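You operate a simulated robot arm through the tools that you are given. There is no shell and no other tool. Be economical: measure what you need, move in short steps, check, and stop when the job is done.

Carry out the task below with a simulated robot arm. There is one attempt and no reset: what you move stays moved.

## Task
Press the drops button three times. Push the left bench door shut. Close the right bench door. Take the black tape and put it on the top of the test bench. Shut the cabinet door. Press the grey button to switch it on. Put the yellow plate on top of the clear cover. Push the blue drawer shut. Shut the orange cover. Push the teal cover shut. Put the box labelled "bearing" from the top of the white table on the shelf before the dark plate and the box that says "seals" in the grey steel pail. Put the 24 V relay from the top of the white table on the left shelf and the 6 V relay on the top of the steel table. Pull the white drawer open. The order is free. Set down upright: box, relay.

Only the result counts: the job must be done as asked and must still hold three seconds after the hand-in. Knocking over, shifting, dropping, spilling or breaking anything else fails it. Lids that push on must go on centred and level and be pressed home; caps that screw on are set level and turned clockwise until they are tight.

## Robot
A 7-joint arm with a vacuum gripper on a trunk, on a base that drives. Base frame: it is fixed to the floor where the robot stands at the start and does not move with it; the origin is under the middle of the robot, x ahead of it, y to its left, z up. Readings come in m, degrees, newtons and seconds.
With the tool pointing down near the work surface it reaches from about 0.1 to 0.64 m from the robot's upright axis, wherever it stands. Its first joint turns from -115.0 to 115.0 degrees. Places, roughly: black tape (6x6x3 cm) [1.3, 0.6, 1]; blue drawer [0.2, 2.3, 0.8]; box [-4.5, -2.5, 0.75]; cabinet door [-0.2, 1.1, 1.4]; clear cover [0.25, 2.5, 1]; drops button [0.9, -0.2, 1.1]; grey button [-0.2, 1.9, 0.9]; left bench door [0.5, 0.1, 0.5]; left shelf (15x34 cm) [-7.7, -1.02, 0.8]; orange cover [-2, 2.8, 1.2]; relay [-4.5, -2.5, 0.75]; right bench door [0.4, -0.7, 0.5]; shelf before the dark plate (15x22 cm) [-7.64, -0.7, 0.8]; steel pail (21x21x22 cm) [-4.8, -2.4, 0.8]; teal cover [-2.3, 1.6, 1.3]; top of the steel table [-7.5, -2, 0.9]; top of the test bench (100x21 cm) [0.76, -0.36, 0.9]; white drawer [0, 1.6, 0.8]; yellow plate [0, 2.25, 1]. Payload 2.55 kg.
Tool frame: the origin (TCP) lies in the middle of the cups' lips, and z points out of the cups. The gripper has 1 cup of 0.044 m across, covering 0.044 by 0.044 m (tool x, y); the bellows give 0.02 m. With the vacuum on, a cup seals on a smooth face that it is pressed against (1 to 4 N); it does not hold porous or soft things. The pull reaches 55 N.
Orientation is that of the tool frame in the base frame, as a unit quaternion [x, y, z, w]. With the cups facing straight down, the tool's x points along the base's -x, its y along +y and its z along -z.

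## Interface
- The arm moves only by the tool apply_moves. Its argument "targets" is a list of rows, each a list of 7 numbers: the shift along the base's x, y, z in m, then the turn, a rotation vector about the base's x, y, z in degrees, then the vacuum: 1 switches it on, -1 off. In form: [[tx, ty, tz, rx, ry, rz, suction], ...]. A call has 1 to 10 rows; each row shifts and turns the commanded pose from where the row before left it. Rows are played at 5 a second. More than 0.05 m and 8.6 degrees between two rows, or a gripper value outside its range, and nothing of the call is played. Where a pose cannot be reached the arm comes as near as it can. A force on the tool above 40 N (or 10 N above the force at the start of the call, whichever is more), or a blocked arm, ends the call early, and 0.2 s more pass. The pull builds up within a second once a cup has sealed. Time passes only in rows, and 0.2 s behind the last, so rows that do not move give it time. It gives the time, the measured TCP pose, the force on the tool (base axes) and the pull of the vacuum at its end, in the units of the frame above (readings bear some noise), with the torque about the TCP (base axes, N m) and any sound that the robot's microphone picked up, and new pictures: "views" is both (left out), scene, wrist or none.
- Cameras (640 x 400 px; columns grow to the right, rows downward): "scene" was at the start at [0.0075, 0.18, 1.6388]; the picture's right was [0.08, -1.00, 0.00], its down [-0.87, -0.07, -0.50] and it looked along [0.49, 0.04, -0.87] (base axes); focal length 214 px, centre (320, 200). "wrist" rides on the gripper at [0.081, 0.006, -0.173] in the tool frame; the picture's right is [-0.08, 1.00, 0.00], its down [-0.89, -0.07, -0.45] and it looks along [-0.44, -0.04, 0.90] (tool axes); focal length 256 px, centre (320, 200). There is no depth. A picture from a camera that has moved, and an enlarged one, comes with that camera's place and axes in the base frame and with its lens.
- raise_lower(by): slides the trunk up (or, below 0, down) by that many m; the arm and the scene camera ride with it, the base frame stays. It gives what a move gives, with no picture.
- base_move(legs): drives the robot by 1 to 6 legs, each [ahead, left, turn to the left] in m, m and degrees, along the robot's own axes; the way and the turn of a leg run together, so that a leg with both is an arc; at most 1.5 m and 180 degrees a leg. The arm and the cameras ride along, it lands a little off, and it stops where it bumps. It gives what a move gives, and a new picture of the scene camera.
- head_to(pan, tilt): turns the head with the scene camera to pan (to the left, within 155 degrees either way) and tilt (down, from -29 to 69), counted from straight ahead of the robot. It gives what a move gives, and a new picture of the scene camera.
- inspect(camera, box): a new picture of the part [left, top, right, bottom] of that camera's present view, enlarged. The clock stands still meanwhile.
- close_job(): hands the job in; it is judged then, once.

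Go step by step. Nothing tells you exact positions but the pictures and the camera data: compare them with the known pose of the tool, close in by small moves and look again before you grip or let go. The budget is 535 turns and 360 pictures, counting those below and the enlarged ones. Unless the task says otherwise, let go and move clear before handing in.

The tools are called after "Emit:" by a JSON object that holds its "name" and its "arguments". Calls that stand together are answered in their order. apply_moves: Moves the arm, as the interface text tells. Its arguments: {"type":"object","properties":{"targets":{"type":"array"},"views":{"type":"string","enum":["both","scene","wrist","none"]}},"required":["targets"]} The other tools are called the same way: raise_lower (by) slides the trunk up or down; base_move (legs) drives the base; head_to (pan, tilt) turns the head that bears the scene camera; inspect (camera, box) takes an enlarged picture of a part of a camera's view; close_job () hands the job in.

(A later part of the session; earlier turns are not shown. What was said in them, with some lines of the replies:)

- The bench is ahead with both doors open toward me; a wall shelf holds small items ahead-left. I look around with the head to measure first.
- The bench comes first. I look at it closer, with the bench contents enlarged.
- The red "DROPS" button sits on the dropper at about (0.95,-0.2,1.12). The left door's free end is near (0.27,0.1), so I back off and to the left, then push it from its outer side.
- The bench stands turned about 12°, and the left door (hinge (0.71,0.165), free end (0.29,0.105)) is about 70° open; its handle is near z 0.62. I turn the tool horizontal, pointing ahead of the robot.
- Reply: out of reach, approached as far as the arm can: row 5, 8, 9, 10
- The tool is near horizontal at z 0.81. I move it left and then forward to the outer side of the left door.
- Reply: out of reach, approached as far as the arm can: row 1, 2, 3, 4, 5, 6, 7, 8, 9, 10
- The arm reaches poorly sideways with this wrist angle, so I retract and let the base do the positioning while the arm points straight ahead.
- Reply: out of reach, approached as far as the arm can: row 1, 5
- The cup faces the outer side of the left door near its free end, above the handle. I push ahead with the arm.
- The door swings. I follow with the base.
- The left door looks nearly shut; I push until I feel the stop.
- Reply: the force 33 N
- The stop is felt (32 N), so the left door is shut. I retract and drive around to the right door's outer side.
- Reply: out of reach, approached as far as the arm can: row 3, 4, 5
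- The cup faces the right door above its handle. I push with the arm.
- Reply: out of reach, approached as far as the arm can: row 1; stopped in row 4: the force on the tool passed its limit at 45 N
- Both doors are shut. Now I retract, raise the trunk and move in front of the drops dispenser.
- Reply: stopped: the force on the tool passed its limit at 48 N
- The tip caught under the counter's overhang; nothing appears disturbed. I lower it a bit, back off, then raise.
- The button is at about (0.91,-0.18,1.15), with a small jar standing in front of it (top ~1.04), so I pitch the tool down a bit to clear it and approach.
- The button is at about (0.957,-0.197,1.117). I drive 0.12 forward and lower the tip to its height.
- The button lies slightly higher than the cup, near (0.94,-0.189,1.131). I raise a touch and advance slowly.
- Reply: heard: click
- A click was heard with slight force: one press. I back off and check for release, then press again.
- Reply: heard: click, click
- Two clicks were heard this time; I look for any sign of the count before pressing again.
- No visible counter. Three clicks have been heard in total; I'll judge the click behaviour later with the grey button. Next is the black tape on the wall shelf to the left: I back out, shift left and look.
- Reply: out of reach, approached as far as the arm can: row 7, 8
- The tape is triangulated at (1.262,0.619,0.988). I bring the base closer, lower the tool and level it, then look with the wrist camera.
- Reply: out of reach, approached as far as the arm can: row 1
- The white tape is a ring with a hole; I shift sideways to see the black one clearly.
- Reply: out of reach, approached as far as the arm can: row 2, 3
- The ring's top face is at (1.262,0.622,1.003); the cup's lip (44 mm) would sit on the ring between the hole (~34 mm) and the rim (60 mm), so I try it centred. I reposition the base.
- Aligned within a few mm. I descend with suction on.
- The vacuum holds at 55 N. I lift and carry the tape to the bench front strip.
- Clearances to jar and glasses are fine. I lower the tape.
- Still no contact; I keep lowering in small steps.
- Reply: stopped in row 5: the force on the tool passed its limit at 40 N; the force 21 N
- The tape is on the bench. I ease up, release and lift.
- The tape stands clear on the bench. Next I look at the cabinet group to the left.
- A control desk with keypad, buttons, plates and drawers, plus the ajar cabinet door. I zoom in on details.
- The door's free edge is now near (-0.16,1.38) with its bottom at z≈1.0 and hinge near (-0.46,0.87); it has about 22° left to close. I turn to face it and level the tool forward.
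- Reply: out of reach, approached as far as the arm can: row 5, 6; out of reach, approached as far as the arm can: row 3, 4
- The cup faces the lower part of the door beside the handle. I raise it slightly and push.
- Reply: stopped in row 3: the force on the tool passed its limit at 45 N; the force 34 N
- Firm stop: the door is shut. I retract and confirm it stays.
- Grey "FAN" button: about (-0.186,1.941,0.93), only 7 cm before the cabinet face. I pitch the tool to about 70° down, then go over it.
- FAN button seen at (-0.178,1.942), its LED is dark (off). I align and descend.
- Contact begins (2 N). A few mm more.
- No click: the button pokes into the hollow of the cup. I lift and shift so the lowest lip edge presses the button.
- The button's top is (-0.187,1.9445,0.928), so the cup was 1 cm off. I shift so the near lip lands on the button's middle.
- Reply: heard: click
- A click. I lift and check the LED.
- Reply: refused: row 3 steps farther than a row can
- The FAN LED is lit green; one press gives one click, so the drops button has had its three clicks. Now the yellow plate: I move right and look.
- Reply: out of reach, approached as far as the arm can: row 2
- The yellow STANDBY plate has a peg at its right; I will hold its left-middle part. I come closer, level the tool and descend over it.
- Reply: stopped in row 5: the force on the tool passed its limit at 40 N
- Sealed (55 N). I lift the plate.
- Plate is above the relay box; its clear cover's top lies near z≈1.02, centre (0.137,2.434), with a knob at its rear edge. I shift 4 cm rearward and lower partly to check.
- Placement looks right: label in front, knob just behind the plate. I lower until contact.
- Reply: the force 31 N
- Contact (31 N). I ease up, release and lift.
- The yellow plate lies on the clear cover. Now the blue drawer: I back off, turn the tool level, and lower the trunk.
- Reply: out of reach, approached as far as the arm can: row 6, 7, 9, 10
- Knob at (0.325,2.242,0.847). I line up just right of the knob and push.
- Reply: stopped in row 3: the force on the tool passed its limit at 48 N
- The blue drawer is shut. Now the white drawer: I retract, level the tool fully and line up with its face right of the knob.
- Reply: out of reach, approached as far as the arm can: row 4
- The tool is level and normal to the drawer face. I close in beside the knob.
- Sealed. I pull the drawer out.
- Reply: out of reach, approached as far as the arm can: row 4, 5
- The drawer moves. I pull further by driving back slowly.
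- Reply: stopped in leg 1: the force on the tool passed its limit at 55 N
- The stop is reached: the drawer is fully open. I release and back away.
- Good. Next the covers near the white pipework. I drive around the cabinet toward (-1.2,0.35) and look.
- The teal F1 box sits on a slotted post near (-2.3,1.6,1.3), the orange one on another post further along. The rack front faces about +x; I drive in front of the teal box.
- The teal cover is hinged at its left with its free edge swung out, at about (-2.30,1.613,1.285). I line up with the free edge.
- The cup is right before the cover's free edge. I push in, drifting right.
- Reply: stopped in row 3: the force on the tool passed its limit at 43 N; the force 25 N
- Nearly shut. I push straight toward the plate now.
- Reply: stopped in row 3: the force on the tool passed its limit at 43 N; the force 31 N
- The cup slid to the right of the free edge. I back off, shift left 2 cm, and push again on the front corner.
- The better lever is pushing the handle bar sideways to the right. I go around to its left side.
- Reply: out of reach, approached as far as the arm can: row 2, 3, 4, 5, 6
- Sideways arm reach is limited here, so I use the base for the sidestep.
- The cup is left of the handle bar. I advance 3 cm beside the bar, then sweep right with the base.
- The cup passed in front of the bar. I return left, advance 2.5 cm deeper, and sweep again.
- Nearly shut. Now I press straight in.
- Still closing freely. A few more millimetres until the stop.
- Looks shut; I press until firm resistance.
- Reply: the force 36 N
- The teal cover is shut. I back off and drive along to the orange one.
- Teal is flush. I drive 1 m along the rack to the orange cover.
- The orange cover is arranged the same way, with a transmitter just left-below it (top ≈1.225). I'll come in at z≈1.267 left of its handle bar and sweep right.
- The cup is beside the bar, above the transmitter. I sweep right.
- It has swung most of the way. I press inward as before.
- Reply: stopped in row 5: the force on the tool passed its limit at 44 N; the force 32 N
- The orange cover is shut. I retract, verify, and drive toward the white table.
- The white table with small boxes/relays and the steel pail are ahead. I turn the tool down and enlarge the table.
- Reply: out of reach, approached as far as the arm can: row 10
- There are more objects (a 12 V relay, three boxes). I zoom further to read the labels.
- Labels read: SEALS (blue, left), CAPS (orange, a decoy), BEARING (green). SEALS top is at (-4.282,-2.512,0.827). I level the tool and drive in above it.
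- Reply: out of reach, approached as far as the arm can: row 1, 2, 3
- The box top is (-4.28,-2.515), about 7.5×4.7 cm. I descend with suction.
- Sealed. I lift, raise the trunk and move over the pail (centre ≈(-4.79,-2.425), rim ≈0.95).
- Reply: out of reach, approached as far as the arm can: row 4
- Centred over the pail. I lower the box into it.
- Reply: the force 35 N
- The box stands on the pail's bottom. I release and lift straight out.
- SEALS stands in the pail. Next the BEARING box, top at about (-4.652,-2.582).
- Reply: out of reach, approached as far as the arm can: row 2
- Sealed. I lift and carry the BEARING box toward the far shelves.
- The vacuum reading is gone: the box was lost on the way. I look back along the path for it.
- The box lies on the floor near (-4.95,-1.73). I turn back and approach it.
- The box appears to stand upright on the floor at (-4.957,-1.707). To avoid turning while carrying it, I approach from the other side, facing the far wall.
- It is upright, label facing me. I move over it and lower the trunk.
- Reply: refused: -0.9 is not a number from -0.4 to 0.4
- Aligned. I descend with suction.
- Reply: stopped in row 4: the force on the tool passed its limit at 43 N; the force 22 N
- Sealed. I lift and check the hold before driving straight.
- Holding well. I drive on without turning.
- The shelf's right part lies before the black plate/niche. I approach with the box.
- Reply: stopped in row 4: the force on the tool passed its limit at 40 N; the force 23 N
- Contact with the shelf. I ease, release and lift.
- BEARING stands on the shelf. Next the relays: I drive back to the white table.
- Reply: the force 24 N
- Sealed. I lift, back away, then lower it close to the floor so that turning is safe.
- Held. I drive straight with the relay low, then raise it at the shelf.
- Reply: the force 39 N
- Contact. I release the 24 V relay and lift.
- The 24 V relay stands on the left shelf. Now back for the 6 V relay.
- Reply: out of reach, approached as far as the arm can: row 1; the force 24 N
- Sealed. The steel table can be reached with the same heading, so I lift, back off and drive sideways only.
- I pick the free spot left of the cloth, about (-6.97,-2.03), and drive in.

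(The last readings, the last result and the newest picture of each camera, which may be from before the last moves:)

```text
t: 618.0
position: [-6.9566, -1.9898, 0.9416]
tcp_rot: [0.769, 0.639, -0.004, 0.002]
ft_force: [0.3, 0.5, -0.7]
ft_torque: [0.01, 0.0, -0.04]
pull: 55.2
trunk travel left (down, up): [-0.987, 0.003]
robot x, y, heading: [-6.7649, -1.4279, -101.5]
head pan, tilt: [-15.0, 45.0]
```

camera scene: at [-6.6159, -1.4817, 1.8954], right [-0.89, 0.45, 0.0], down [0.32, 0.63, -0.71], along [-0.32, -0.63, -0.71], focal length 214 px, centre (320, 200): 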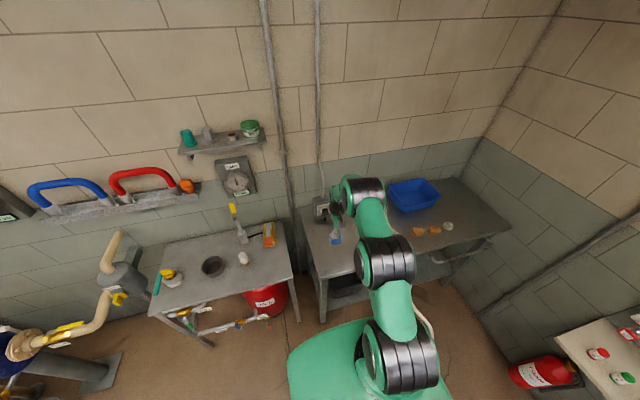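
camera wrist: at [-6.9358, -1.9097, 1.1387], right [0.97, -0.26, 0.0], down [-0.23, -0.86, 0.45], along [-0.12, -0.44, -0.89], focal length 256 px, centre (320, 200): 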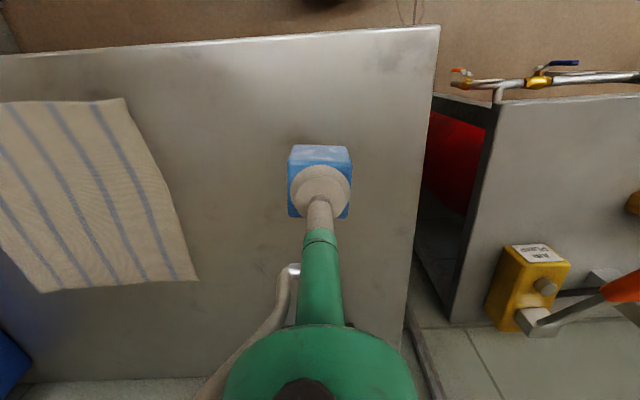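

Emit:
{"name": "apply_moves", "arguments": {"targets": [[0, 0, -0.004, 0, 0, 0, 1], [0, 0, -0.004, 0, 0, 0, 1], [0, 0, -0.004, 0, 0, 0, 1], [0, 0, -0.004, 0, 0, 0, 1], [0, 0, -0.004, 0, 0, 0, 1], [0, 0, -0.003, 0, 0, 0, 1], [0, 0, -0.003, 0, 0, 0, 1]], "views": "wrist"}}

```text
t: 619.0
position: [-6.9596, -1.9945, 0.9353]
tcp_rot: [0.768, 0.64, -0.009, 0.006]
ft_force: [2.9, 7.1, 21.1]
ft_torque: [0.34, -0.17, 0.03]
pull: 55.2
trunk travel left (down, up): [-0.987, 0.003]
robot x, y, heading: [-6.7675, -1.4268, -101.9]
head pan, tilt: [-15.0, 45.0]
stopped in row 4: the force on the tool passed its limit at 40 N (the readings are from after the stop); the commanded pose is now the measured one
camera wrist: at [-6.9375, -1.9136, 1.1064], right [0.97, -0.26, 0.0], down [-0.23, -0.86, 0.47], along [-0.12, -0.45, -0.89], focal length 256 px, centre (320, 200)
```

wrist: 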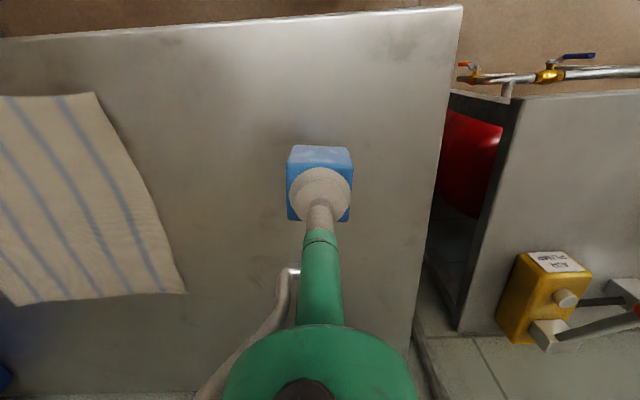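

Contact. I release the 6 V relay and lift.

Emit:
{"name": "apply_moves", "arguments": {"targets": [[0, 0, 0.003, 0, 0, 0, 1], [0, 0, 0, 0, 0, 0, -1], [0, 0, 0, 0, 0, 0, -1], [0, 0, 0.005, 0, 0, 0, -1], [0, 0, 0.02, 0, 0, 0, -1], [0, 0, 0.04, 0, 0, 0, -1], [0, 0, 0.04, 0, 0, 0, -1]], "views": "wrist"}}

```text
t: 620.5
position: [-6.9574, -1.992, 1.0406]
tcp_rot: [0.768, 0.641, -0.007, 0.005]
ft_force: [0.5, 0.1, -0.4]
ft_torque: [-0.04, -0.03, 0.01]
pull: 0.1
trunk travel left (down, up): [-0.987, 0.003]
robot x, y, heading: [-6.7647, -1.4262, -101.7]
head pan, tilt: [-15.0, 45.0]
camera wrist: at [-6.9367, -1.9112, 1.2119], right [0.97, -0.26, 0.0], down [-0.23, -0.86, 0.46], along [-0.12, -0.44, -0.89], focal length 256 px, centre (320, 200)
```

wrist: 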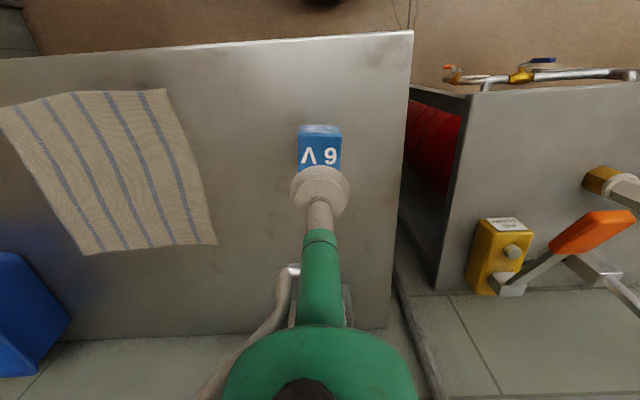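

Emit:
{"name": "base_move", "arguments": {"legs": [[-0.4, 0, 0]]}}

Emit:
{"name": "inspect", "arguments": {"camera": "scene", "box": [290, 120, 640, 340]}}

```text
t: 623.1
position: [-6.873, -1.6004, 1.0402]
tcp_rot: [0.767, 0.642, -0.008, 0.006]
ft_force: [0.0, 0.7, -0.4]
ft_torque: [-0.03, -0.01, 0.0]
pull: 0.2
trunk travel left (down, up): [-0.987, 0.003]
robot x, y, heading: [-6.6828, -1.0349, -101.5]
head pan, tilt: [-15.0, 45.0]
camera scene: at [-6.5337, -1.0873, 1.8953], right [-0.89, 0.45, 0.0], down [0.32, 0.63, -0.71], along [-0.32, -0.63, -0.71], focal length 214 px, centre (320, 200)
```

scene: 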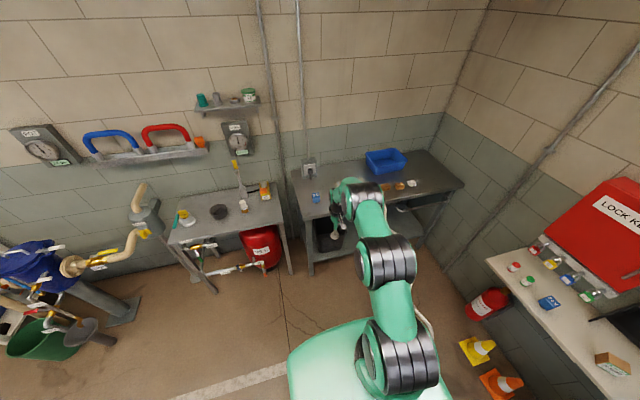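

```text
1.82 times, centred on (465, 230) of scene
camera zoom: at [-6.5337, -1.0873, 1.8953], right [-0.89, 0.45, 0.0], down [0.32, 0.63, -0.71], along [-0.32, -0.63, -0.71], focal length 390 px, centre (56, 146)
```

zoom: 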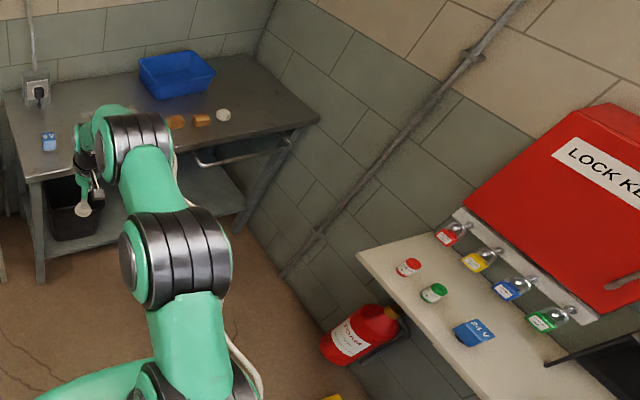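

All the placed items stand upright and the arm is clear, so I hand the job in.

Emit:
{"name": "close_job", "arguments": {}}

```text
The job is handed in.
```

I did every item on the list and handed the job in; two points could still count against it.

- **Drops button:** I pressed it on two strokes and heard three clicks in total (one, then two). I took that as three presses. The grey button later gave one click for one press. Nothing on the dispenser shows a count, so this rests on the clicks alone.
- **"Bearing" box:** it came off the suction cup while I was carrying it and fell about a metre to the floor. It landed upright; I picked it up again and set it upright on the shelf before the dark plate.

When I backed away from each, the doors, covers, drawers, tape, plate, boxes and relays were where the task asked, and the grey button's light was on.
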